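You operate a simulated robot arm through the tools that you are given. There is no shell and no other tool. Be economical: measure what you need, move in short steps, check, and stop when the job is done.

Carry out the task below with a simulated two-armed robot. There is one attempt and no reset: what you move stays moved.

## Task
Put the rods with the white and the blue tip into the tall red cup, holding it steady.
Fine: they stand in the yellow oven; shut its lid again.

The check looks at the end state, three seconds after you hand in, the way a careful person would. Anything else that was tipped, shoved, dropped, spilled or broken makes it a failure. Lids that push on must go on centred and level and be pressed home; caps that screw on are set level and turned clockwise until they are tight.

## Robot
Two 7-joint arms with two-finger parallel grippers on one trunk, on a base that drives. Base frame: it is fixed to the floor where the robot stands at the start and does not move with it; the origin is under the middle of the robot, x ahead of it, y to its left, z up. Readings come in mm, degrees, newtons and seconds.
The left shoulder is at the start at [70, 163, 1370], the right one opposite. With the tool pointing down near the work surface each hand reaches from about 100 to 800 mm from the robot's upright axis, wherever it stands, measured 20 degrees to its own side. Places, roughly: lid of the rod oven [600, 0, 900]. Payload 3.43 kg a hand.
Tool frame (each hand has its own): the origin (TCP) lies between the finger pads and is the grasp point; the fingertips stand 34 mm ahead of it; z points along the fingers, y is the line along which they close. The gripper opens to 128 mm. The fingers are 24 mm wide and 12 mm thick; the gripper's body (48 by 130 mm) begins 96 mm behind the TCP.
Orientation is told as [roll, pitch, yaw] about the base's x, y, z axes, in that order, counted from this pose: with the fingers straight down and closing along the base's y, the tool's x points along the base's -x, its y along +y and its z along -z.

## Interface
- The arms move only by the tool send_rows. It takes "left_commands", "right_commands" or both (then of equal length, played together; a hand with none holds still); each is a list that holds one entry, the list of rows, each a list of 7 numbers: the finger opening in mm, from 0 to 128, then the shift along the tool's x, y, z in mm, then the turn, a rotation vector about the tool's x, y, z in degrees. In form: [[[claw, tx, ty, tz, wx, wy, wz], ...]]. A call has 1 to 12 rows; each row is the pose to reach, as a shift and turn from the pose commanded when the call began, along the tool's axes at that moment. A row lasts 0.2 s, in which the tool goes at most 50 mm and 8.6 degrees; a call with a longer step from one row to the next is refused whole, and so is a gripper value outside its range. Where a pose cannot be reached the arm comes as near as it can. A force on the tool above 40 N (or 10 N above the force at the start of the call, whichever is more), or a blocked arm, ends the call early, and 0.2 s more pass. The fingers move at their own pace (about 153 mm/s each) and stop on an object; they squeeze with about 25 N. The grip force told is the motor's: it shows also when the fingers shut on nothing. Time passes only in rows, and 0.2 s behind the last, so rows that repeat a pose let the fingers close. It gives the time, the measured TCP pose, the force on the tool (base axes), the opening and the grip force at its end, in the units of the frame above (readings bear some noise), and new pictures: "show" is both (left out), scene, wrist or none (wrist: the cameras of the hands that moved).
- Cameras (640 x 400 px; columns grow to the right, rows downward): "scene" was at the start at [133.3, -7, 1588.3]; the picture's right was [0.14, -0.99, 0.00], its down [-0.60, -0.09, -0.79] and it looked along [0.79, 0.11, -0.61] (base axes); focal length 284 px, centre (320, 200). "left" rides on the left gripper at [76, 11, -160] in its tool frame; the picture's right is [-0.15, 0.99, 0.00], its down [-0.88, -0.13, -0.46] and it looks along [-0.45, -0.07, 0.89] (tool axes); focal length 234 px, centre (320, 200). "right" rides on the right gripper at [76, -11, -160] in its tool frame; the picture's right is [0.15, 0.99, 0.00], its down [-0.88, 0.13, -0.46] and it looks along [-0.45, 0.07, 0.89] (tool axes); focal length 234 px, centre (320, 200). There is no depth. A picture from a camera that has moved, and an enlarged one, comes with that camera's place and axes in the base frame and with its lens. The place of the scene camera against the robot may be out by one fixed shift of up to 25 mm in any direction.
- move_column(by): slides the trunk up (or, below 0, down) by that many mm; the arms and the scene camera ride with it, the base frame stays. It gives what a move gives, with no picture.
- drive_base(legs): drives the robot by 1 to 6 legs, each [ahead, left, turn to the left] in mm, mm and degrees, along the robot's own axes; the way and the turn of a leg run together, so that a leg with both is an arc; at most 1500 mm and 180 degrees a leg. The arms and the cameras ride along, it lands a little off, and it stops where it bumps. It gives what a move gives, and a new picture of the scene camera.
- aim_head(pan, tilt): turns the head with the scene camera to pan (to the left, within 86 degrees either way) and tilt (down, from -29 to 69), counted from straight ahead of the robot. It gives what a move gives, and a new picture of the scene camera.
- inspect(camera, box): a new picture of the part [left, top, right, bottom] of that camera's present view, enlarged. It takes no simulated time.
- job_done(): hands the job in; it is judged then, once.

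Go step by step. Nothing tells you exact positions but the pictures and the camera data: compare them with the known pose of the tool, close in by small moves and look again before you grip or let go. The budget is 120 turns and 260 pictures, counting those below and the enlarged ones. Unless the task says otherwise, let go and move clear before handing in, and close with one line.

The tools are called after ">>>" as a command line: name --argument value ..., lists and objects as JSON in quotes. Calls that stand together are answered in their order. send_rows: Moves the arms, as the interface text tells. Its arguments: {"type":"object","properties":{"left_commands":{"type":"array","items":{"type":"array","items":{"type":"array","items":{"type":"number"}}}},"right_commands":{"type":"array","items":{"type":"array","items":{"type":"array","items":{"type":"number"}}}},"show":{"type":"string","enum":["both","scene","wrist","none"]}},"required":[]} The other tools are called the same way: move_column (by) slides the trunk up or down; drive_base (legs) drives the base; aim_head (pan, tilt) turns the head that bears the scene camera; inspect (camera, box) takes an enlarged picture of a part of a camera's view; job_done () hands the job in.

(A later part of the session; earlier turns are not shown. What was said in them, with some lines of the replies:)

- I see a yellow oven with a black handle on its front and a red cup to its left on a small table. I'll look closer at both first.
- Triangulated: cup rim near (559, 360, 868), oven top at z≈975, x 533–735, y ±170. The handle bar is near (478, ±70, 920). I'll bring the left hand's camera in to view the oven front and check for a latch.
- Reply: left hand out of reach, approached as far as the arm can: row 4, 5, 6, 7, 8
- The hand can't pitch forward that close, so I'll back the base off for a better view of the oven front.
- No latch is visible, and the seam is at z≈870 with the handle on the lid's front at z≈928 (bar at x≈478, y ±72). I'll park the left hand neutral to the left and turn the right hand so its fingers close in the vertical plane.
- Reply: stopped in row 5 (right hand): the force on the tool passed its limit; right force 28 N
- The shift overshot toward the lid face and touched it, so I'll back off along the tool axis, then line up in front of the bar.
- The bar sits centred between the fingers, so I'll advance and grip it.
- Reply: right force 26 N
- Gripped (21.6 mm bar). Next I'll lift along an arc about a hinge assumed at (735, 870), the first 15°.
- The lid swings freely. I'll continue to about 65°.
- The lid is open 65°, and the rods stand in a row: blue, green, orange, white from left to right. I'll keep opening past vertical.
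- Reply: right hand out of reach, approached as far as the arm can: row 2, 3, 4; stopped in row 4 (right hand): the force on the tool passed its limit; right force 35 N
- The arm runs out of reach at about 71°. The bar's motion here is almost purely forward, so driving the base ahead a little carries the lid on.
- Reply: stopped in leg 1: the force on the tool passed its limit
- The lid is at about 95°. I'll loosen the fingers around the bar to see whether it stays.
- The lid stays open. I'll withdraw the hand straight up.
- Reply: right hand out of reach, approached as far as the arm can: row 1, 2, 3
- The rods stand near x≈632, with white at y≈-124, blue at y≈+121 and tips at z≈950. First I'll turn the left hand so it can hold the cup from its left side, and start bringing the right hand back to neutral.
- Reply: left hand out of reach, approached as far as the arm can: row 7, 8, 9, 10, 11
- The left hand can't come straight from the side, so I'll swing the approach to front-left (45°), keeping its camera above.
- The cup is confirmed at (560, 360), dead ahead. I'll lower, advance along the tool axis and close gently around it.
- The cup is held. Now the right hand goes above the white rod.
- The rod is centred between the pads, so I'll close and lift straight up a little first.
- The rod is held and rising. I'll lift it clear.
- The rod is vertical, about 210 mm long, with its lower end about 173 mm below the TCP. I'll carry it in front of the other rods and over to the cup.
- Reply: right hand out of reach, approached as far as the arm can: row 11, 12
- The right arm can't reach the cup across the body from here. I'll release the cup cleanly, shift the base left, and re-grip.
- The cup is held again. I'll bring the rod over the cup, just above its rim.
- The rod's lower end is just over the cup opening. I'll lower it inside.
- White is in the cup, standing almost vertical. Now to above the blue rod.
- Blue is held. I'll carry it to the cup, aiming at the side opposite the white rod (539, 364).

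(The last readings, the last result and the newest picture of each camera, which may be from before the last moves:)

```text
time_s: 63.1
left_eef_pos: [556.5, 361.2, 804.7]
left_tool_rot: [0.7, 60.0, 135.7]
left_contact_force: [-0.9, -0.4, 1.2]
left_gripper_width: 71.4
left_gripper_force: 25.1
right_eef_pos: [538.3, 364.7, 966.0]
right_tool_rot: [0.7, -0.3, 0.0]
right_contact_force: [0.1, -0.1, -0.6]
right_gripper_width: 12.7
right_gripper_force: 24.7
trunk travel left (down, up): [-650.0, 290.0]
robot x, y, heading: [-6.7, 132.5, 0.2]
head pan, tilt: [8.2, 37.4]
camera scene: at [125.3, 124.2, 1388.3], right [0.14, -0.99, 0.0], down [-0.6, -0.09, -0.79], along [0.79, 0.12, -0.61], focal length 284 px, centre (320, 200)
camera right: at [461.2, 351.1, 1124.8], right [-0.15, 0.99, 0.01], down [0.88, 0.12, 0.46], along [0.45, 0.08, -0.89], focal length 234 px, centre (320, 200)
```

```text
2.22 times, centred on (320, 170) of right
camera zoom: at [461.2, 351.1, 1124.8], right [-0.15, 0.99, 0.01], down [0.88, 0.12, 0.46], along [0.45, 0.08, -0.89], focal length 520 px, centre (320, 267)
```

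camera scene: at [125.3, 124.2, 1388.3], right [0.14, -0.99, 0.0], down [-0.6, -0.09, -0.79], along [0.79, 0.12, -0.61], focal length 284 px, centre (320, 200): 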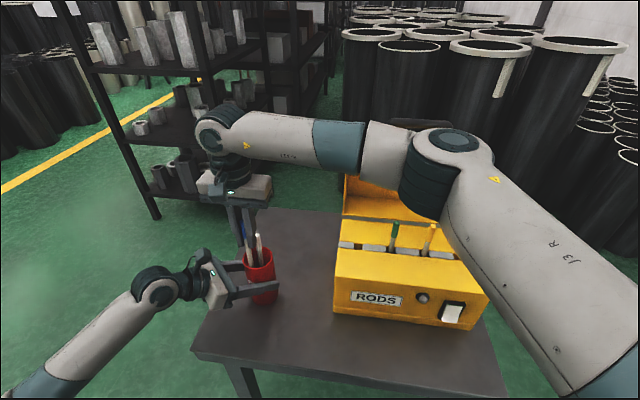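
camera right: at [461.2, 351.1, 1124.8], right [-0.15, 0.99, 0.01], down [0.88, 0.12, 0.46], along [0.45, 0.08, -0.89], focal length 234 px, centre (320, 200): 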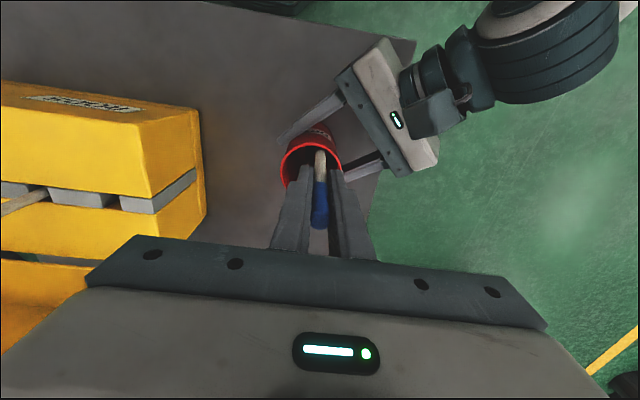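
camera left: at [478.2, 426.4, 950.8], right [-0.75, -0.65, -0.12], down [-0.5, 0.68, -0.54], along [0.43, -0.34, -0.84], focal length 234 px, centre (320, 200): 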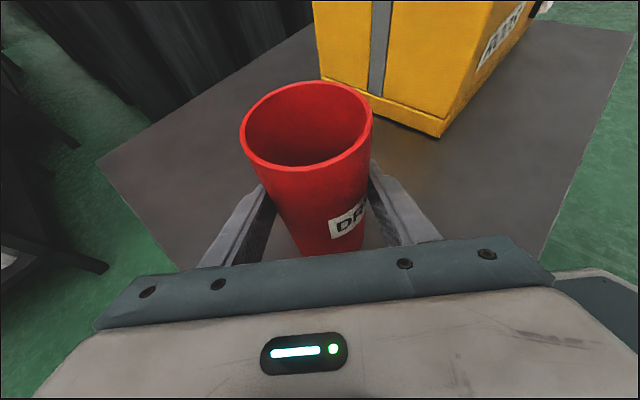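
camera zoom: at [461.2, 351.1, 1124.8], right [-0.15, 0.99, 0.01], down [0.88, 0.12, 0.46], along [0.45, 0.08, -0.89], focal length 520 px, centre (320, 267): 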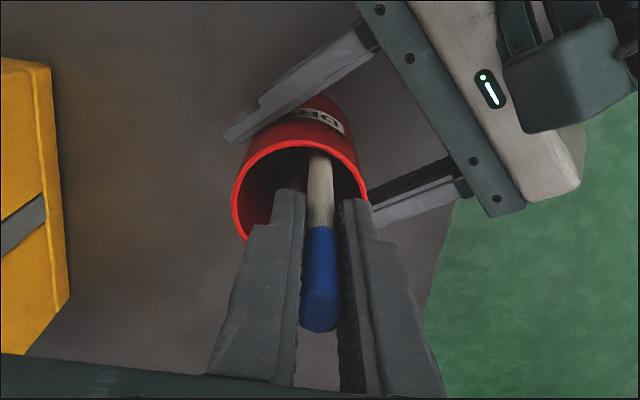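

>>> send_rows --right_commands '[[[0, 0, 0, 8, 0, 0, 0], [0, 0, 0, 18, 0, 0, 0], [0, 0, 0, 18, 0, 0, 0]]]' --show "none"

>>> inspect --camera "left" --box '[200, 0, 440, 200]'

>>> inspect --camera "scene" --box '[180, 160, 320, 320]'

```text
time_s: 63.9
left_eef_pos: [555.5, 362.5, 805.7]
left_tool_rot: [0.6, 60.0, 135.6]
left_contact_force: [-0.8, 0.4, 0.1]
left_gripper_width: 71.4
left_gripper_force: 24.8
right_eef_pos: [538.0, 365.6, 949.2]
right_tool_rot: [0.7, -0.3, 0.0]
right_contact_force: [1.2, 0.6, -0.5]
right_gripper_width: 12.5
right_gripper_force: 24.9
trunk travel left (down, up): [-650.0, 290.0]
robot x, y, heading: [-6.1, 132.9, 0.3]
head pan, tilt: [8.2, 37.4]
```

```text
2.00 times, centred on (320, 100) of left
camera zoom: at [478.0, 426.3, 950.7], right [-0.75, -0.65, -0.12], down [-0.5, 0.68, -0.53], along [0.43, -0.34, -0.84], focal length 468 px, centre (320, 400)
```

zoom: 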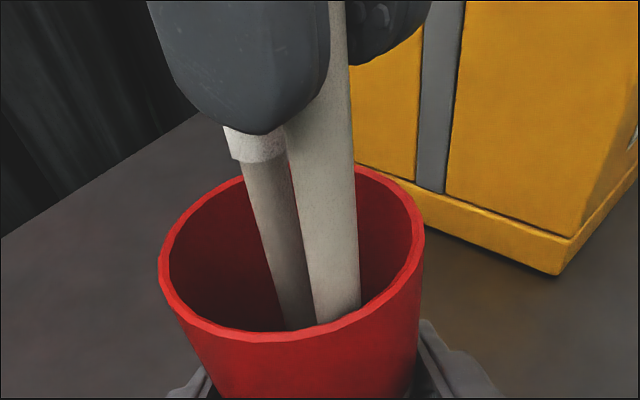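

```text
2.50 times, centred on (250, 240) of scene
camera zoom: at [125.4, 124.2, 1388.3], right [0.14, -0.99, 0.0], down [-0.6, -0.09, -0.79], along [0.79, 0.12, -0.61], focal length 710 px, centre (495, 100)
```

zoom: 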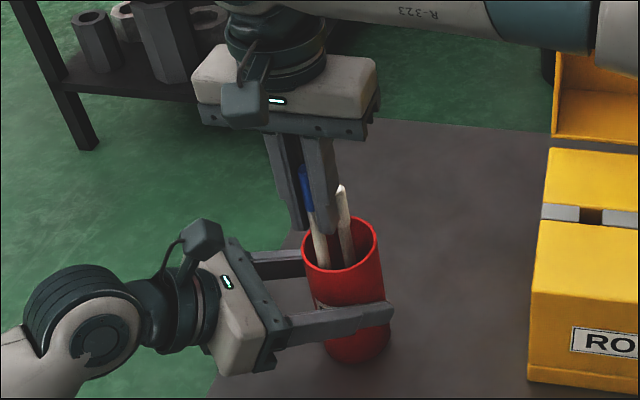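

The fingers passed beside the white rod without touching it. I'll lower the rest and release.

>>> send_rows --right_commands '[[[0, 0, -1, 12, 0, 0, 0], [0, 0, -1, 24, 0, 0, 0], [0, 0, -1, 34, 0, 0, 0], [0, 0, -1, 34, 0, 0, 0], [22, 0, -1, 34, 0, 0, 0], [30, 0, -1, 34, 0, 0, 0], [30, 0, -1, 34, 0, 0, 0]]]'

>>> inspect --camera "left" --box '[200, 0, 440, 200]'

```text
time_s: 65.5
left_eef_pos: [557.2, 361.6, 804.3]
left_tool_rot: [0.6, 60.0, 135.7]
left_contact_force: [-0.4, -0.1, -0.2]
left_gripper_width: 71.4
left_gripper_force: 24.5
right_eef_pos: [539.3, 363.4, 914.5]
right_tool_rot: [0.7, -0.4, 0.0]
right_contact_force: [0.2, 0.0, 0.1]
right_gripper_width: 29.9
right_gripper_force: 0.1
trunk travel left (down, up): [-650.0, 290.0]
robot x, y, heading: [-9.3, 130.4, 0.4]
head pan, tilt: [8.2, 37.4]
camera scene: at [125.5, 124.2, 1388.3], right [0.14, -0.99, 0.0], down [-0.6, -0.09, -0.79], along [0.79, 0.12, -0.61], focal length 284 px, centre (320, 200)
camera right: at [461.0, 350.9, 1073.4], right [-0.15, 0.99, 0.01], down [0.88, 0.12, 0.46], along [0.45, 0.08, -0.89], focal length 234 px, centre (320, 200)
```

scene: 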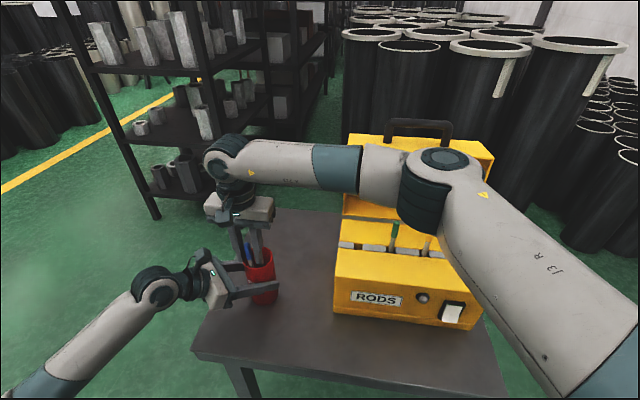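
right: 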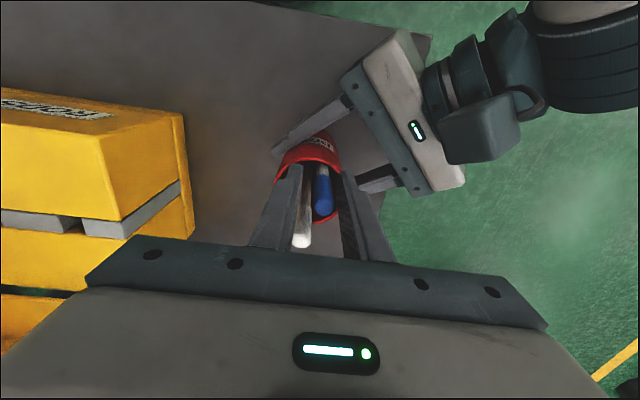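

```text
2.00 times, centred on (320, 100) of left
camera zoom: at [478.1, 426.2, 950.7], right [-0.75, -0.65, -0.12], down [-0.5, 0.68, -0.53], along [0.43, -0.34, -0.84], focal length 468 px, centre (320, 400)
```

zoom: 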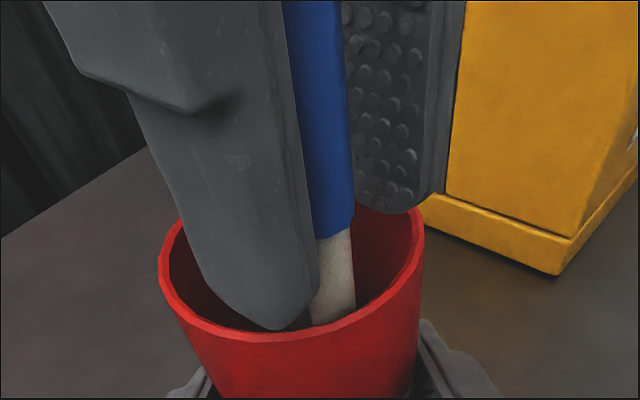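

Both rods stand where expected, so I'll lift the right hand straight out.

>>> send_rows --right_commands '[[[32, 0, 0, -10, 0, 0, 0], [32, 0, 0, -30, 0, 0, 0], [32, 0, 0, -60, 0, 0, 0], [32, 0, 0, -100, 0, 0, 0], [32, 0, 0, -145, 0, 0, 0], [50, 0, 0, -190, 0, 0, 0], [50, 0, 0, -220, 0, 0, 0], [50, 0, 0, -220, 0, 0, 0]]]'

>>> inspect --camera "left" --box '[200, 0, 440, 200]'

```text
time_s: 67.3
left_eef_pos: [556.8, 361.6, 805.3]
left_tool_rot: [0.6, 59.9, 135.5]
left_contact_force: [-0.8, 0.8, 0.8]
left_gripper_width: 71.6
left_gripper_force: 24.7
right_eef_pos: [537.2, 360.4, 1132.7]
right_tool_rot: [0.7, -0.2, 0.0]
right_contact_force: [-0.4, 0.1, 0.6]
right_gripper_width: 49.9
right_gripper_force: 0.1
trunk travel left (down, up): [-650.0, 290.0]
robot x, y, heading: [-7.1, 125.3, 0.3]
head pan, tilt: [8.2, 37.4]
camera scene: at [125.5, 124.2, 1388.3], right [0.15, -0.99, 0.0], down [-0.6, -0.09, -0.79], along [0.79, 0.12, -0.61], focal length 284 px, centre (320, 200)
camera right: at [460.4, 346.6, 1291.1], right [-0.15, 0.99, 0.01], down [0.88, 0.12, 0.46], along [0.45, 0.08, -0.89], focal length 234 px, centre (320, 200)
```

scene: 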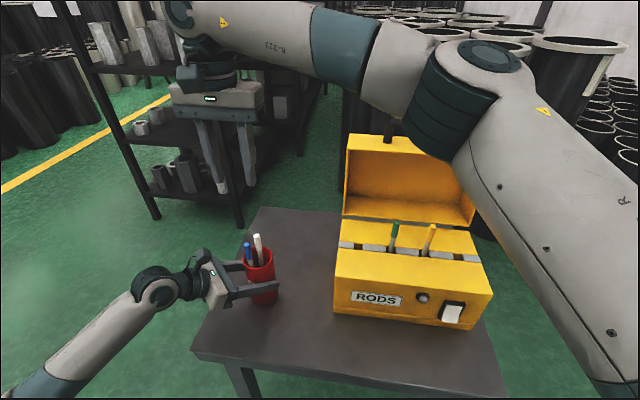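
right: 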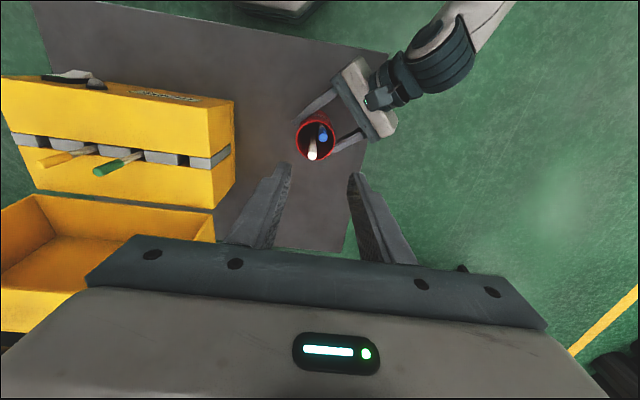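

```text
2.00 times, centred on (320, 100) of left
camera zoom: at [478.0, 426.3, 950.7], right [-0.75, -0.65, -0.12], down [-0.5, 0.68, -0.53], along [0.43, -0.34, -0.84], focal length 468 px, centre (320, 400)
```

zoom: 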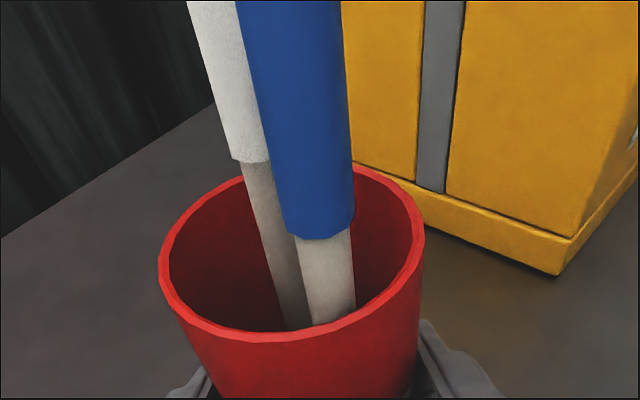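

Both rods are in. I'll release the cup gently, withdraw the left hand and raise it.

>>> send_rows --left_commands '[[[75, 0, 0, 0, 0, 0, 0], [82, 0, 0, 0, 0, 0, 0], [95, 0, 0, 0, 0, 0, 0], [115, 0, 0, 0, 0, 0, 0], [128, 0, 0, 0, 0, 0, 0], [128, 0, 0, 0, 0, 0, 0], [128, 0, 0, -35, 0, 0, 0], [128, 0, 0, -75, 0, 0, 0], [128, 0, 0, -115, 0, 0, 0], [128, 0, 0, -150, 0, 0, 0], [128, 0, 0, -180, 0, 0, 0], [128, 0, 0, -180, 0, 0, 0]]]'

```text
time_s: 69.9
left_eef_pos: [447.1, 469.6, 896.5]
left_tool_rot: [0.6, 60.1, 135.5]
left_contact_force: [-0.1, -0.2, -0.2]
left_gripper_width: 127.9
left_gripper_force: 0.1
right_eef_pos: [537.5, 360.1, 1131.6]
right_tool_rot: [0.7, -0.3, 0.1]
right_contact_force: [0.0, -0.5, -0.1]
right_gripper_width: 50.2
right_gripper_force: 0.1
trunk travel left (down, up): [-650.0, 290.0]
robot x, y, heading: [-9.5, 132.1, -0.0]
head pan, tilt: [8.2, 37.4]
camera scene: at [126.1, 124.2, 1388.2], right [0.14, -0.99, 0.0], down [-0.6, -0.09, -0.79], along [0.79, 0.11, -0.61], focal length 284 px, centre (320, 200)
camera left: at [368.8, 535.0, 1041.6], right [-0.75, -0.65, -0.12], down [-0.5, 0.68, -0.53], along [0.43, -0.34, -0.84], focal length 234 px, centre (320, 200)
```

scene: 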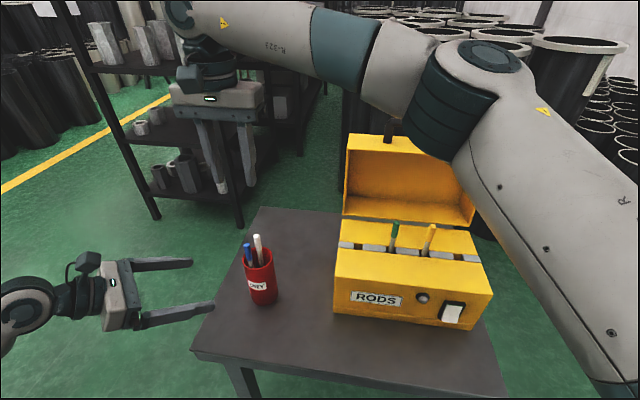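
left: 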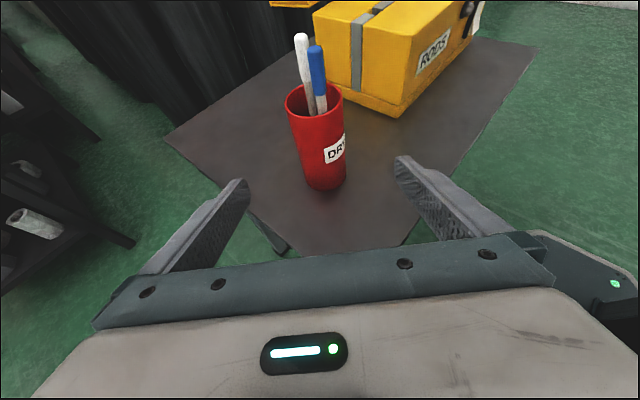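

>>> send_rows --left_commands '[[[128, 27, -8, -25, 0, 0, 0], [128, 54, -16, -50, 0, 0, 0], [128, 81, -24, -75, 0, 0, 0], [128, 108, -32, -100, 0, 0, 0], [128, 135, -40, -125, 0, 0, 0], [128, 162, -48, -150, 0, 0, 0], [128, 188, -57, -174, 0, 0, 0], [128, 188, -57, -174, 0, 0, 0]]]' --right_commands '[[[50, 0, -33, -8, 0, 0, 0], [50, 0, -66, -16, 0, 0, 0], [50, 0, -99, -24, 0, 0, 0], [50, 0, -132, -32, 0, 0, 0], [50, 0, -165, -40, 0, 0, 0], [50, 0, -198, -50, 0, 0, 0], [50, 0, -230, -50, 0, 0, 0], [50, 0, -230, -50, 0, 0, 0]]]' --show "none"

```text
time_s: 71.7
left_eef_pos: [449.6, 554.2, 1146.5]
left_tool_rot: [0.7, 60.0, 135.8]
left_contact_force: [-0.8, -0.3, 1.0]
left_gripper_width: 127.9
left_gripper_force: 0.1
right_eef_pos: [536.4, 129.9, 1181.1]
right_tool_rot: [0.7, -0.2, 0.0]
right_contact_force: [0.3, 0.7, -0.2]
right_gripper_width: 50.2
right_gripper_force: 0.1
trunk travel left (down, up): [-650.0, 290.0]
robot x, y, heading: [-8.1, 127.8, 0.2]
head pan, tilt: [8.2, 37.4]
```

>>> drive_base --legs '[[0, -130, 0]]'

>>> move_column --by 70

>>> send_rows --right_commands '[[[60, 0, 0, 0, 0, 0, 8.2], [60, 0, 0, 0, 0, 0, 16.4], [60, 0, 0, 0, 0, 0, 24.6], [60, 0, 0, 0, 0, 0, 32.8], [60, 0, 0, 0, 0, 0, 41], [60, 0, 0, 0, 0, 0, 49.2], [60, 0, 0, 0, 0, 0, 57.4], [60, 0, 0, 0, 0, 0, 65.6], [60, 0, 0, 0, 0, 0, 73.8], [60, 0, 0, 0, 0, 0, 82], [60, 0, 0, 0, 0, 0, 90]]]' --show "both"

```text
time_s: 73.0
left_eef_pos: [450.2, 421.1, 1145.4]
left_tool_rot: [0.6, 59.9, 135.6]
left_contact_force: [-0.3, 0.8, -0.4]
left_gripper_width: 127.9
left_gripper_force: 0.0
right_eef_pos: [536.3, -1.9, 1180.7]
right_tool_rot: [0.6, -0.3, 0.0]
right_contact_force: [-0.5, 0.2, -0.1]
right_gripper_width: 49.9
right_gripper_force: 0.1
trunk travel left (down, up): [-650.0, 290.0]
robot x, y, heading: [-4.0, -1.3, 0.1]
head pan, tilt: [8.2, 37.4]
camera scene: at [125.9, -6.7, 1388.2], right [0.14, -0.99, 0.0], down [-0.6, -0.09, -0.79], along [0.79, 0.11, -0.61], focal length 284 px, centre (320, 200)
```

scene: 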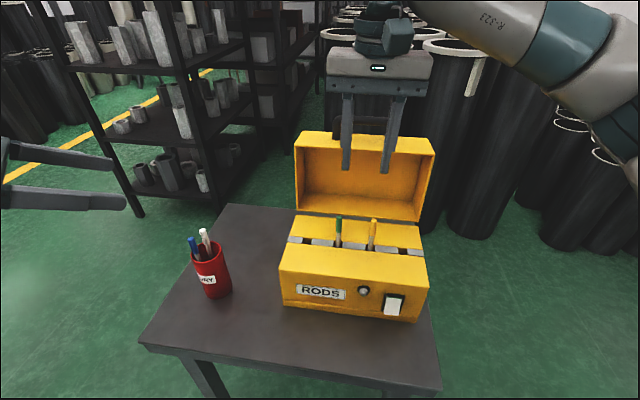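

```text
time_s: 74.0
left_eef_pos: [451.1, 421.1, 1215.0]
left_tool_rot: [0.6, 60.0, 135.6]
left_contact_force: [-0.5, 0.1, 0.4]
left_gripper_width: 128.0
left_gripper_force: 0.1
right_eef_pos: [537.6, -2.2, 1250.2]
right_tool_rot: [0.7, -0.2, 0.0]
right_contact_force: [0.0, -0.8, 1.5]
right_gripper_width: 49.9
right_gripper_force: 0.0
trunk travel left (down, up): [-720.0, 220.0]
robot x, y, heading: [-6.0, -1.2, 0.2]
head pan, tilt: [8.2, 37.4]
```

```text
time_s: 76.4
left_eef_pos: [450.3, 421.6, 1216.3]
left_tool_rot: [0.6, 60.1, 135.6]
left_contact_force: [0.5, -0.3, -0.5]
left_gripper_width: 128.1
left_gripper_force: 0.1
right_eef_pos: [535.7, -3.0, 1250.3]
right_tool_rot: [0.3, 0.7, -90.1]
right_contact_force: [-0.4, 0.7, -0.4]
right_gripper_width: 59.9
right_gripper_force: 0.1
trunk travel left (down, up): [-720.0, 220.0]
robot x, y, heading: [-8.4, 0.1, 0.2]
head pan, tilt: [8.2, 37.4]
camera scene: at [125.8, -7.4, 1458.3], right [0.14, -0.99, 0.0], down [-0.6, -0.09, -0.79], along [0.79, 0.11, -0.61], focal length 284 px, centre (320, 200)
camera right: at [524.8, 70.9, 1410.7], right [0.99, 0.14, 0.01], down [0.13, -0.89, 0.45], along [0.07, -0.44, -0.9], focal length 234 px, centre (320, 200)
```

scene: 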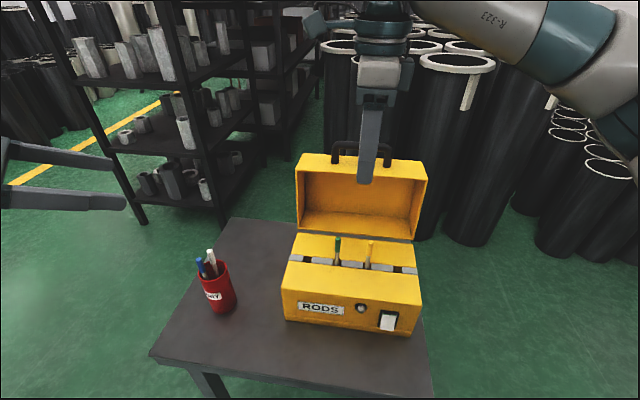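
right: 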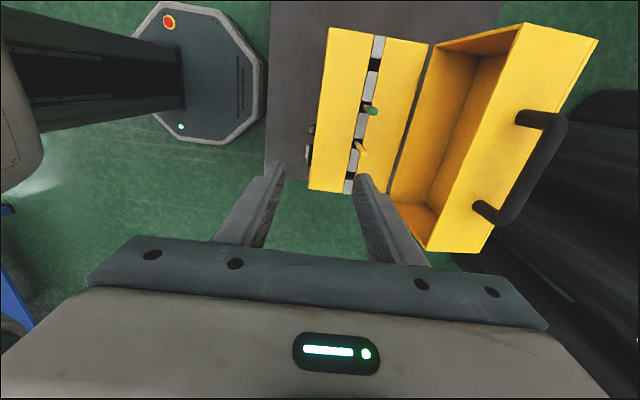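

The handle bar is near (835, 0, 1116). There's clearance under the table, so I'll drive 40 mm closer and then place the hand above the bar.

>>> drive_base --legs '[[40, 0, 0]]'

>>> send_rows --right_commands '[[[60, 0, 40, 0, -1, 0, 0], [60, 0, 80, 5, -3, 0, 0], [60, 1, 120, 15, -5, 0, 0], [60, 2, 160, 25, -7, 0, 0], [60, 3, 200, 35, -9, 0, 0], [60, 4, 235, 45, -10, 0, 0], [60, 4, 255, 52, -10, 0, 0], [60, 4, 255, 52, -10, 0, 0]]]'

```text
time_s: 77.3
left_eef_pos: [484.0, 421.6, 1218.4]
left_tool_rot: [0.3, 60.2, 135.3]
left_contact_force: [-0.1, 0.4, 0.1]
left_gripper_width: 128.1
left_gripper_force: 0.0
right_eef_pos: [570.8, -3.0, 1252.9]
right_tool_rot: [0.5, 0.7, -90.0]
right_contact_force: [-0.7, 0.3, -0.7]
right_gripper_width: 60.2
right_gripper_force: 0.1
trunk travel left (down, up): [-720.0, 220.0]
robot x, y, heading: [28.4, -3.5, 0.4]
head pan, tilt: [8.2, 37.4]
camera scene: at [159.6, -7.2, 1458.9], right [0.15, -0.99, 0.0], down [-0.6, -0.09, -0.8], along [0.79, 0.12, -0.61], focal length 284 px, centre (320, 200)
```

scene: 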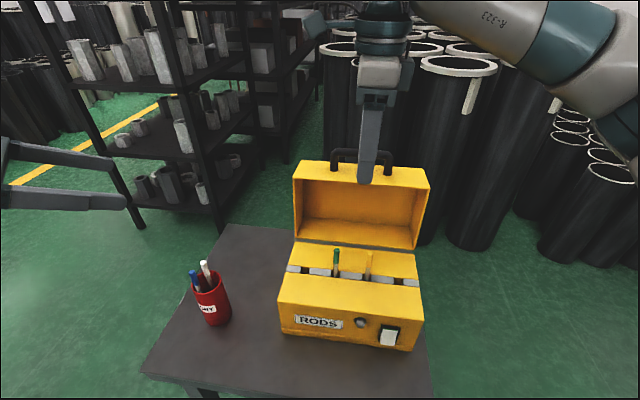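

```text
time_s: 79.1
left_eef_pos: [489.3, 420.4, 1216.9]
left_tool_rot: [0.5, 59.8, 135.5]
left_contact_force: [-0.9, 0.0, -0.7]
left_gripper_width: 128.0
left_gripper_force: 0.0
right_eef_pos: [829.5, 2.1, 1201.2]
right_tool_rot: [10.3, 0.7, -90.1]
right_contact_force: [-0.6, -0.6, 0.2]
right_gripper_width: 60.3
right_gripper_force: 0.1
trunk travel left (down, up): [-720.0, 220.0]
robot x, y, heading: [31.2, 2.3, 0.2]
head pan, tilt: [8.2, 37.4]
camera scene: at [164.4, -7.9, 1458.3], right [0.14, -0.99, 0.0], down [-0.6, -0.09, -0.79], along [0.79, 0.12, -0.61], focal length 284 px, centre (320, 200)
camera right: at [790.0, 74.6, 1355.7], right [0.97, 0.14, 0.18], down [0.05, -0.89, 0.46], along [0.23, -0.44, -0.87], focal length 234 px, centre (320, 200)
```

scene: 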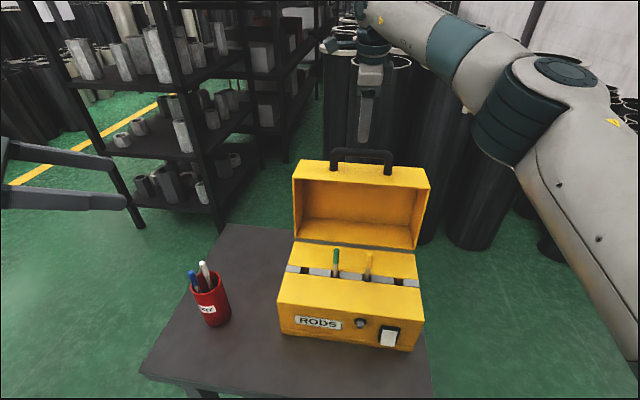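
right: 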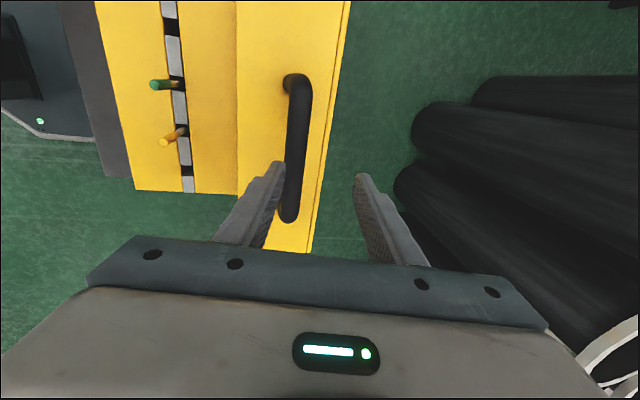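

The bar is at x≈819, z≈1128. I'll shift 11 mm back, then lower by the trunk so the fingers straddle it.

>>> send_rows --right_commands '[[[60, 0, -11, -2, 0, 0, 0], [60, 0, -11, -2, 0, 0, 0]]]' --show "none"

>>> move_column --by -45

>>> inspect --camera "right" --box '[140, 0, 460, 280]'

```text
time_s: 79.7
left_eef_pos: [487.6, 421.8, 1217.1]
left_tool_rot: [0.6, 60.0, 135.7]
left_contact_force: [-0.9, 0.1, -0.2]
left_gripper_width: 127.9
left_gripper_force: 0.1
right_eef_pos: [819.0, 2.7, 1200.6]
right_tool_rot: [10.4, 0.7, -90.0]
right_contact_force: [-0.1, 0.1, -0.5]
right_gripper_width: 60.0
right_gripper_force: 0.1
trunk travel left (down, up): [-720.0, 220.0]
robot x, y, heading: [31.5, -4.8, 0.3]
head pan, tilt: [8.2, 37.4]
```

```text
time_s: 80.6
left_eef_pos: [488.3, 420.8, 1172.0]
left_tool_rot: [0.5, 60.0, 135.6]
left_contact_force: [-0.1, -0.4, -0.3]
left_gripper_width: 128.1
left_gripper_force: 0.0
right_eef_pos: [819.1, 1.1, 1156.1]
right_tool_rot: [10.3, 0.8, -90.0]
right_contact_force: [0.3, 0.3, -0.6]
right_gripper_width: 59.9
right_gripper_force: 0.1
trunk travel left (down, up): [-675.0, 265.0]
robot x, y, heading: [32.9, 1.0, 0.2]
head pan, tilt: [8.2, 37.4]
```

```text
1.43 times, centred on (300, 140) of right
camera zoom: at [778.2, 75.5, 1311.2], right [0.97, 0.14, 0.18], down [0.05, -0.89, 0.46], along [0.23, -0.44, -0.87], focal length 334 px, centre (349, 286)
```

zoom: 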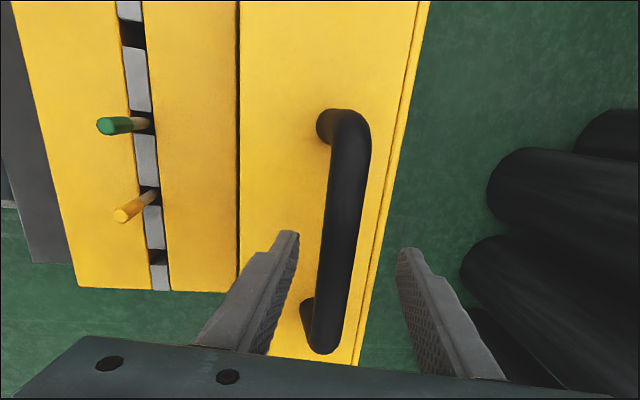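

The fingers straddle the bar. I'll lower the rest and grip.

>>> move_column --by -30

>>> send_rows --right_commands '[[[40, 0, 0, 0, 0, 0, 0], [0, 0, 0, 0, 0, 0, 0], [0, 0, 0, 0, 0, 0, 0], [0, 0, 0, 0, 0, 0, 0]]]' --show "wrist"

```text
time_s: 81.3
left_eef_pos: [487.8, 422.1, 1140.9]
left_tool_rot: [0.5, 60.0, 135.5]
left_contact_force: [-0.4, 0.5, 0.4]
left_gripper_width: 127.9
left_gripper_force: 0.0
right_eef_pos: [818.1, 2.1, 1126.3]
right_tool_rot: [10.4, 0.8, -90.0]
right_contact_force: [-0.5, 0.7, 0.0]
right_gripper_width: 60.1
right_gripper_force: 0.1
trunk travel left (down, up): [-645.0, 295.0]
robot x, y, heading: [34.0, -1.7, 0.2]
head pan, tilt: [8.2, 37.4]
```

```text
time_s: 82.3
left_eef_pos: [489.9, 421.3, 1140.7]
left_tool_rot: [0.7, 59.9, 135.6]
left_contact_force: [-0.4, -0.5, -0.5]
left_gripper_width: 128.1
left_gripper_force: 0.1
right_eef_pos: [819.2, 1.9, 1125.1]
right_tool_rot: [10.2, 0.7, -90.0]
right_contact_force: [0.7, 1.0, -3.1]
right_gripper_width: 21.8
right_gripper_force: 45.1
trunk travel left (down, up): [-645.0, 295.0]
robot x, y, heading: [30.2, 1.2, 0.1]
head pan, tilt: [8.2, 37.4]
camera right: at [779.3, 76.0, 1280.2], right [0.97, 0.14, 0.18], down [0.05, -0.89, 0.46], along [0.22, -0.44, -0.87], focal length 234 px, centre (320, 200)
```

right: 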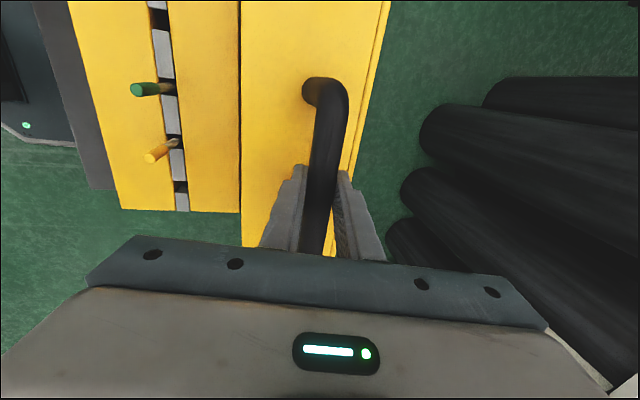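

Gripped. I'll bring the lid back in reverse: base backwards in steps, with small trunk corrections.

>>> drive_base --legs '[[-50, 0, 0]]'

>>> move_column --by 7

>>> drive_base --legs '[[-50, 0, 0]]'

```text
time_s: 83.6
left_eef_pos: [437.9, 420.0, 1141.3]
left_tool_rot: [0.5, 60.0, 135.5]
left_contact_force: [0.4, 0.3, 0.1]
left_gripper_width: 128.0
left_gripper_force: 0.1
right_eef_pos: [769.1, 1.7, 1132.6]
right_tool_rot: [10.8, 1.0, -89.9]
right_contact_force: [0.3, -1.0, 9.2]
right_gripper_width: 21.5
right_gripper_force: 45.1
trunk travel left (down, up): [-645.0, 295.0]
robot x, y, heading: [-21.3, 1.2, 0.1]
head pan, tilt: [8.2, 37.4]
stopped in leg 1: the force on the tool passed its limit (the readings are from after the stop); the commanded pose is now the measured one
camera scene: at [113.7, -7.6, 1383.1], right [0.14, -0.99, 0.0], down [-0.6, -0.09, -0.79], along [0.79, 0.12, -0.61], focal length 284 px, centre (320, 200)
```

scene: 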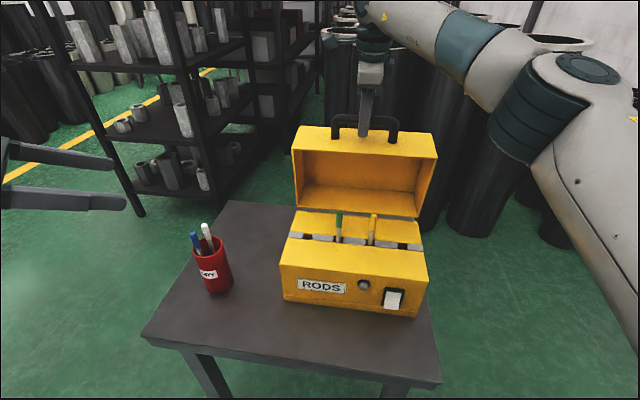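

```text
time_s: 84.2
left_eef_pos: [440.0, 420.5, 1146.7]
left_tool_rot: [0.7, 59.8, 135.5]
left_contact_force: [0.0, -0.3, 0.3]
left_gripper_width: 127.9
left_gripper_force: 0.2
right_eef_pos: [770.7, 2.3, 1132.1]
right_tool_rot: [10.4, 0.8, -89.8]
right_contact_force: [-4.9, -1.5, -26.8]
right_gripper_width: 21.6
right_gripper_force: 45.0
trunk travel left (down, up): [-652.0, 288.0]
robot x, y, heading: [-17.7, -1.6, 0.1]
head pan, tilt: [8.2, 37.4]
```

```text
time_s: 85.1
left_eef_pos: [389.3, 421.2, 1148.2]
left_tool_rot: [0.7, 59.9, 135.6]
left_contact_force: [0.1, -0.2, 0.9]
left_gripper_width: 127.9
left_gripper_force: 0.1
right_eef_pos: [720.1, 3.3, 1136.3]
right_tool_rot: [10.7, 1.0, -90.0]
right_contact_force: [5.0, 0.4, -18.8]
right_gripper_width: 21.6
right_gripper_force: 44.7
trunk travel left (down, up): [-652.0, 288.0]
robot x, y, heading: [-67.3, 0.1, -0.2]
head pan, tilt: [8.2, 37.4]
camera scene: at [64.7, -7.6, 1390.2], right [0.14, -0.99, 0.0], down [-0.6, -0.09, -0.79], along [0.78, 0.12, -0.61], focal length 284 px, centre (320, 200)
```

scene: 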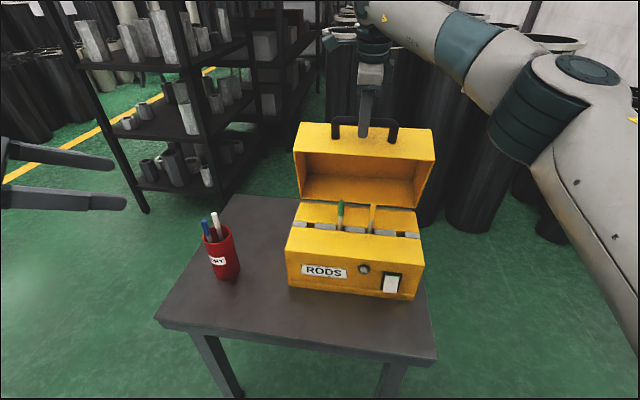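

>>> move_column --by -8

>>> drive_base --legs '[[-50, 0, 0]]'

```text
time_s: 85.7
left_eef_pos: [383.6, 421.5, 1143.1]
left_tool_rot: [0.4, 60.2, 135.4]
left_contact_force: [0.3, 0.1, 1.2]
left_gripper_width: 128.1
left_gripper_force: 0.1
right_eef_pos: [713.2, 1.9, 1137.0]
right_tool_rot: [11.2, 1.1, -90.0]
right_contact_force: [1.7, -1.1, 32.4]
right_gripper_width: 21.5
right_gripper_force: 45.4
trunk travel left (down, up): [-644.0, 296.0]
robot x, y, heading: [-70.4, 3.9, 0.1]
head pan, tilt: [8.2, 37.4]
```

```text
time_s: 86.6
left_eef_pos: [339.1, 420.5, 1139.1]
left_tool_rot: [0.7, 59.9, 135.7]
left_contact_force: [-0.7, -0.5, 0.0]
left_gripper_width: 128.0
left_gripper_force: 0.0
right_eef_pos: [670.6, 2.2, 1126.8]
right_tool_rot: [10.5, 0.9, -90.2]
right_contact_force: [6.9, 0.3, -16.7]
right_gripper_width: 21.8
right_gripper_force: 45.1
trunk travel left (down, up): [-644.0, 296.0]
robot x, y, heading: [-118.5, -3.2, 0.1]
head pan, tilt: [8.2, 37.4]
camera scene: at [16.0, -7.4, 1381.7], right [0.15, -0.99, 0.0], down [-0.6, -0.09, -0.79], along [0.78, 0.12, -0.61], focal length 284 px, centre (320, 200)
```

scene: 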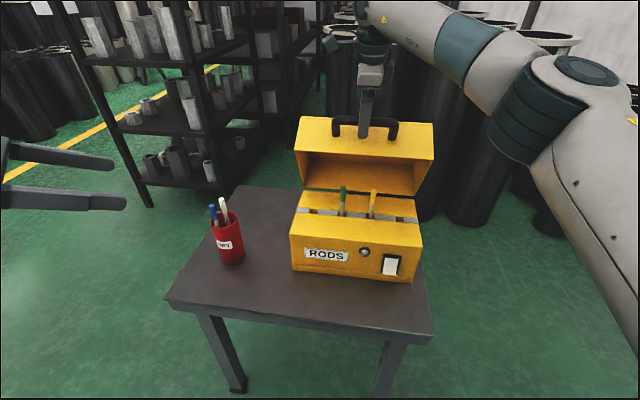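

The robot is back where the opening arc worked. I'll lower the lid along the reverse arc to about 13°.

>>> send_rows --right_commands '[[[0, 0, -23, 2.4, -4.2, 0, 0], [0, 0, -45.7, 6.9, -8.4, 0, 0], [0, 0, -67.9, 13.3, -12.6, 0, 0], [0, 0, -89.5, 21.7, -16.8, 0, 0], [0, 0, -110.2, 31.8, -21, 0, 0], [0, 0, -130, 43.7, -25.2, 0, 0], [0, 0, -148.7, 57.4, -29.4, 0, 0], [0, 0, -166.1, 72.5, -33.6, 0, 0], [0, 0, -182.1, 89.2, -37.8, 0, 0], [0, 0, -196.6, 107.2, -42, 0, 0]]]'

```text
time_s: 88.8
left_eef_pos: [340.2, 420.4, 1140.3]
left_tool_rot: [0.6, 59.8, 135.5]
left_contact_force: [-0.7, -0.3, 0.0]
left_gripper_width: 127.8
left_gripper_force: 0.1
right_eef_pos: [497.6, 2.3, 984.3]
right_tool_rot: [52.6, 0.9, -90.0]
right_contact_force: [12.8, -6.9, -8.0]
right_gripper_width: 21.7
right_gripper_force: 44.9
trunk travel left (down, up): [-644.0, 296.0]
robot x, y, heading: [-119.2, -5.8, 0.3]
head pan, tilt: [8.2, 37.4]
camera scene: at [16.0, -8.7, 1382.0], right [0.14, -0.99, 0.0], down [-0.6, -0.09, -0.79], along [0.78, 0.12, -0.61], focal length 284 px, centre (320, 200)
camera right: at [363.6, 77.0, 1072.8], right [0.6, 0.13, 0.79], down [-0.28, -0.89, 0.37], along [0.75, -0.44, -0.5], focal length 234 px, centre (320, 200)
```

scene: 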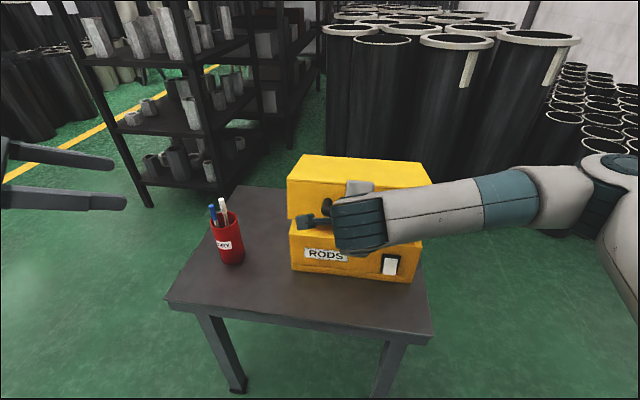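
right: 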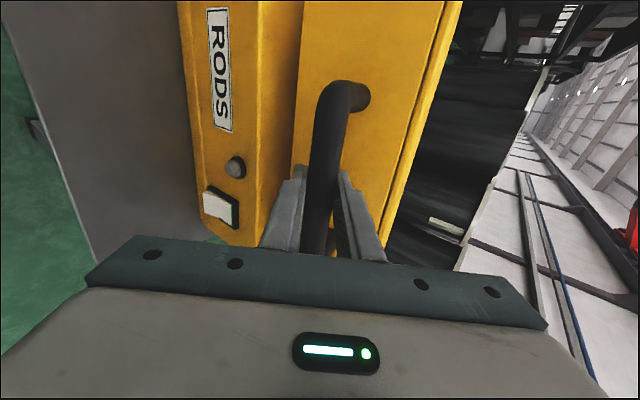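

>>> send_rows --right_commands '[[[0, 0, -14, 2.5, -2, 0, 0], [0, 0, -28, 5.5, -4, 0, 0], [0, 0, -42, 9, -6, 0, 0], [0, 0, -52, 12.5, -8, 0, 0], [0, 0, -58, 14, -8.6, 0, 0], [0, 0, -58, 14, -8.6, 0, 0]]]'

```text
time_s: 89.8
left_eef_pos: [340.0, 421.1, 1139.1]
left_tool_rot: [0.8, 59.9, 135.7]
left_contact_force: [-0.4, 0.0, -0.5]
left_gripper_width: 128.0
left_gripper_force: 0.1
right_eef_pos: [478.0, 2.7, 934.4]
right_tool_rot: [60.5, 0.6, -90.5]
right_contact_force: [19.9, -1.9, -8.4]
right_gripper_width: 21.7
right_gripper_force: 45.3
trunk travel left (down, up): [-644.0, 296.0]
robot x, y, heading: [-118.8, 2.5, 0.0]
head pan, tilt: [8.2, 37.4]
stopped in row 5 (right hand): the force on the tool passed its limit (the readings are from after the stop); the commanded pose is now the measured one
camera scene: at [17.2, -6.9, 1381.9], right [0.14, -0.99, 0.0], down [-0.6, -0.09, -0.79], along [0.78, 0.11, -0.61], focal length 284 px, centre (320, 200)
camera right: at [334.1, 78.8, 1003.1], right [0.49, 0.13, 0.86], down [-0.34, -0.88, 0.33], along [0.8, -0.45, -0.38], focal length 234 px, centre (320, 200)
```

scene: 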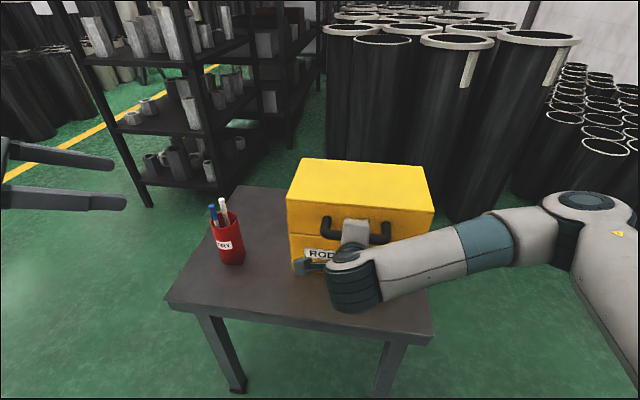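
right: 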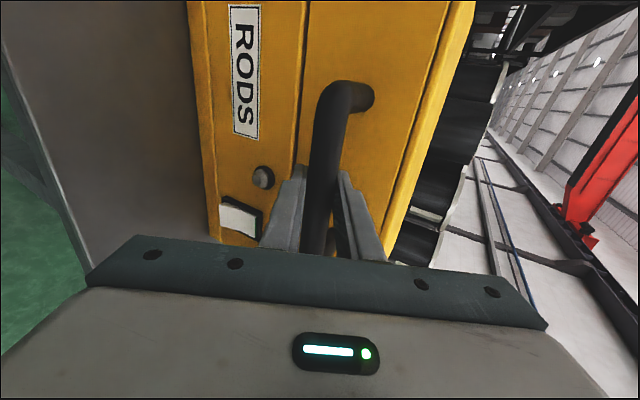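

The lid is down, so I'll press slightly downward and check the seam.

>>> send_rows --right_commands '[[[0, 0, -2, 0, 0, 0, 0], [0, 0, -4, 0, 0, 0, 0], [0, 0, -4, 0, 0, 0, 0]]]' --show "none"

>>> inspect --camera "right" --box '[180, 0, 500, 260]'

```text
time_s: 90.6
left_eef_pos: [341.8, 420.6, 1138.1]
left_tool_rot: [0.9, 59.9, 135.9]
left_contact_force: [-0.5, 0.8, 0.7]
left_gripper_width: 127.7
left_gripper_force: 0.0
right_eef_pos: [477.9, 3.3, 931.6]
right_tool_rot: [60.6, 0.9, -90.5]
right_contact_force: [30.6, -4.5, -3.0]
right_gripper_width: 21.8
right_gripper_force: 45.8
trunk travel left (down, up): [-644.0, 296.0]
robot x, y, heading: [-119.6, -1.0, -0.1]
head pan, tilt: [8.2, 37.4]
```

```text
1.54 times, centred on (340, 130) of right
camera zoom: at [333.1, 78.4, 1000.4], right [0.49, 0.13, 0.86], down [-0.34, -0.88, 0.32], along [0.8, -0.45, -0.39], focal length 360 px, centre (289, 308)
```

zoom: 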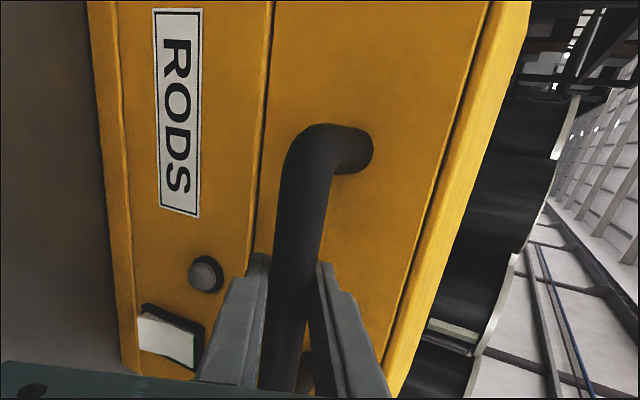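

>>> send_rows --right_commands '[[[0, 0, 1.5, 2.6, 0, 0, 0], [0, 0, 1.5, 2.6, 0, 0, 0], [35, 0, 1.5, 2.6, 0, 0, 0], [50, 0, 1.5, 2.6, 0, 0, 0], [50, 0, 1.5, 2.6, 0, 0, 0], [50, 0, 1.5, -20, 0, 0, 0], [50, 0, 1.5, -50, 0, 0, 0], [50, 0, 1.5, -90, 0, 0, 0], [50, 0, 1.5, -90, 0, 0, 0]]]'

>>> inspect --camera "right" --box '[140, 0, 500, 270]'

>>> inspect --camera "scene" --box '[190, 140, 450, 310]'

```text
time_s: 92.6
left_eef_pos: [338.8, 419.5, 1140.2]
left_tool_rot: [0.5, 59.8, 135.6]
left_contact_force: [-0.7, -0.7, -0.6]
left_gripper_width: 128.1
left_gripper_force: 0.2
right_eef_pos: [397.0, 3.1, 978.9]
right_tool_rot: [60.6, 0.8, -90.3]
right_contact_force: [0.1, -0.1, -0.2]
right_gripper_width: 50.0
right_gripper_force: 0.1
trunk travel left (down, up): [-644.0, 296.0]
robot x, y, heading: [-119.0, 0.3, 0.2]
head pan, tilt: [8.2, 37.4]
camera scene: at [14.9, -9.5, 1382.1], right [0.14, -0.99, 0.0], down [-0.6, -0.09, -0.79], along [0.78, 0.12, -0.61], focal length 284 px, centre (320, 200)
camera right: at [251.6, 77.6, 1047.1], right [0.49, 0.13, 0.86], down [-0.34, -0.88, 0.32], along [0.81, -0.45, -0.39], focal length 234 px, centre (320, 200)
```

scene: 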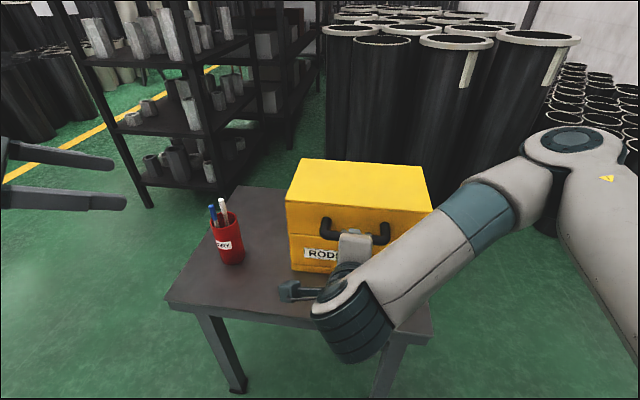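
right: 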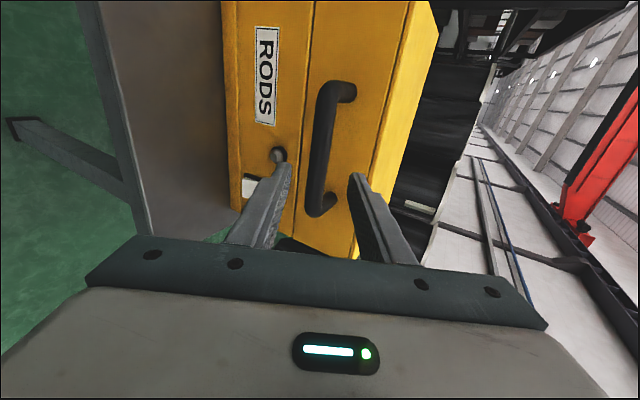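

```text
1.48 times, centred on (320, 135) of right
camera zoom: at [251.6, 77.6, 1047.1], right [0.49, 0.13, 0.86], down [-0.34, -0.88, 0.32], along [0.81, -0.45, -0.39], focal length 347 px, centre (320, 296)
```

zoom: 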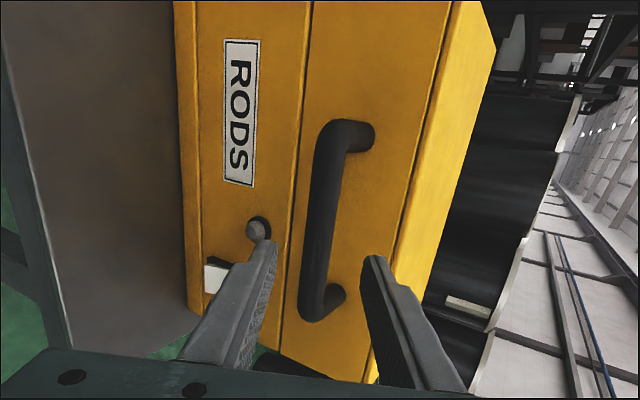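

```text
2.35 times, centred on (320, 225) of scene
camera zoom: at [14.9, -9.5, 1382.1], right [0.14, -0.99, 0.0], down [-0.6, -0.09, -0.79], along [0.78, 0.12, -0.61], focal length 669 px, centre (320, 141)
```

zoom: 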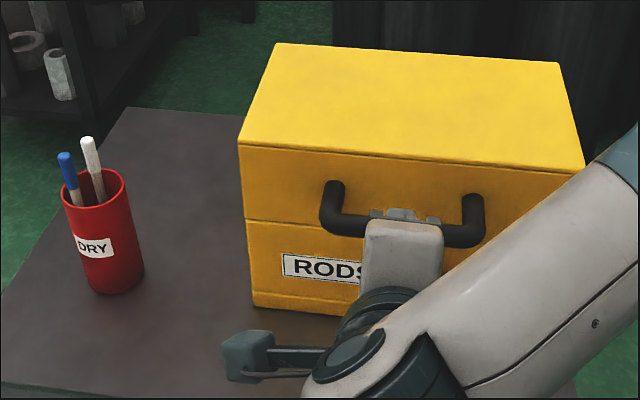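

The lid sits shut with the seam as at the start, and both rods are in the cup. I'll back away for a last clear view.

>>> drive_base --legs '[[-200, 0, 0]]'

>>> inspect --camera "right" --box '[140, 0, 500, 270]'

>>> inspect --camera "scene" --box '[200, 80, 440, 260]'

```text
time_s: 94.2
left_eef_pos: [139.6, 420.1, 1140.1]
left_tool_rot: [0.5, 59.9, 135.5]
left_contact_force: [0.6, -0.2, 0.6]
left_gripper_width: 128.1
left_gripper_force: 0.1
right_eef_pos: [197.4, 3.0, 979.6]
right_tool_rot: [60.6, 0.9, -90.2]
right_contact_force: [-0.7, -0.4, -0.2]
right_gripper_width: 50.2
right_gripper_force: 0.0
trunk travel left (down, up): [-644.0, 296.0]
robot x, y, heading: [-314.2, -4.9, 0.1]
head pan, tilt: [8.2, 37.4]
camera scene: at [-184.9, -8.2, 1382.3], right [0.14, -0.99, 0.0], down [-0.6, -0.09, -0.79], along [0.79, 0.12, -0.61], focal length 284 px, centre (320, 200)
```

scene: 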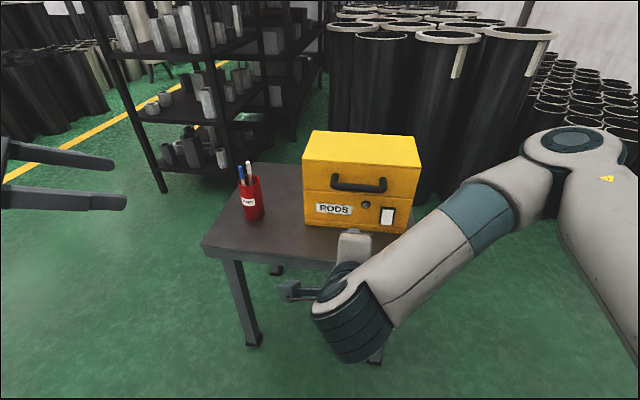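

```text
1.48 times, centred on (320, 135) of right
camera zoom: at [52.6, 78.8, 1047.5], right [0.48, 0.13, 0.86], down [-0.34, -0.88, 0.32], along [0.81, -0.45, -0.38], focal length 347 px, centre (320, 296)
```

zoom: 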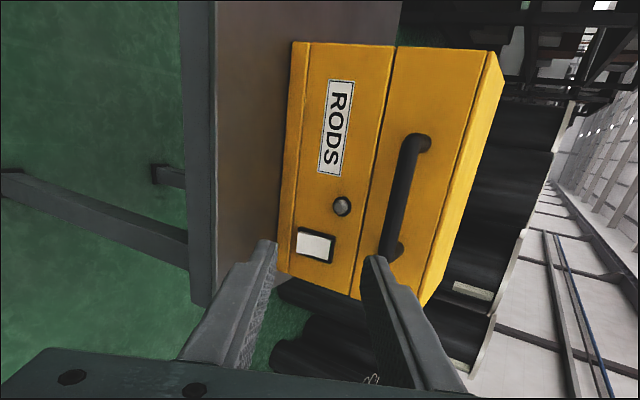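

```text
2.22 times, centred on (320, 170) of scene
camera zoom: at [-184.9, -8.2, 1382.3], right [0.14, -0.99, 0.0], down [-0.6, -0.09, -0.79], along [0.79, 0.12, -0.61], focal length 631 px, centre (320, 267)
```

zoom: 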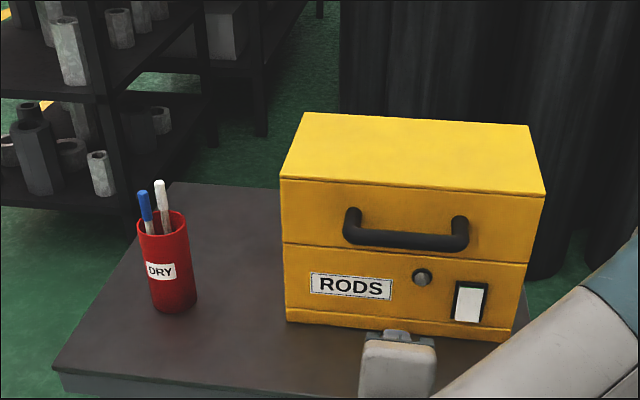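

The oven is shut and in place, the cup is upright with the white and blue rods in it, and both hands are clear. I'm handing in.

>>> job_done

```text
The job is handed in.
```

The white- and blue-tipped rods are in the red cup and the oven lid is shut. The cup was held for both insertions, and I let it go and re-gripped it once, before the first, to move the base.
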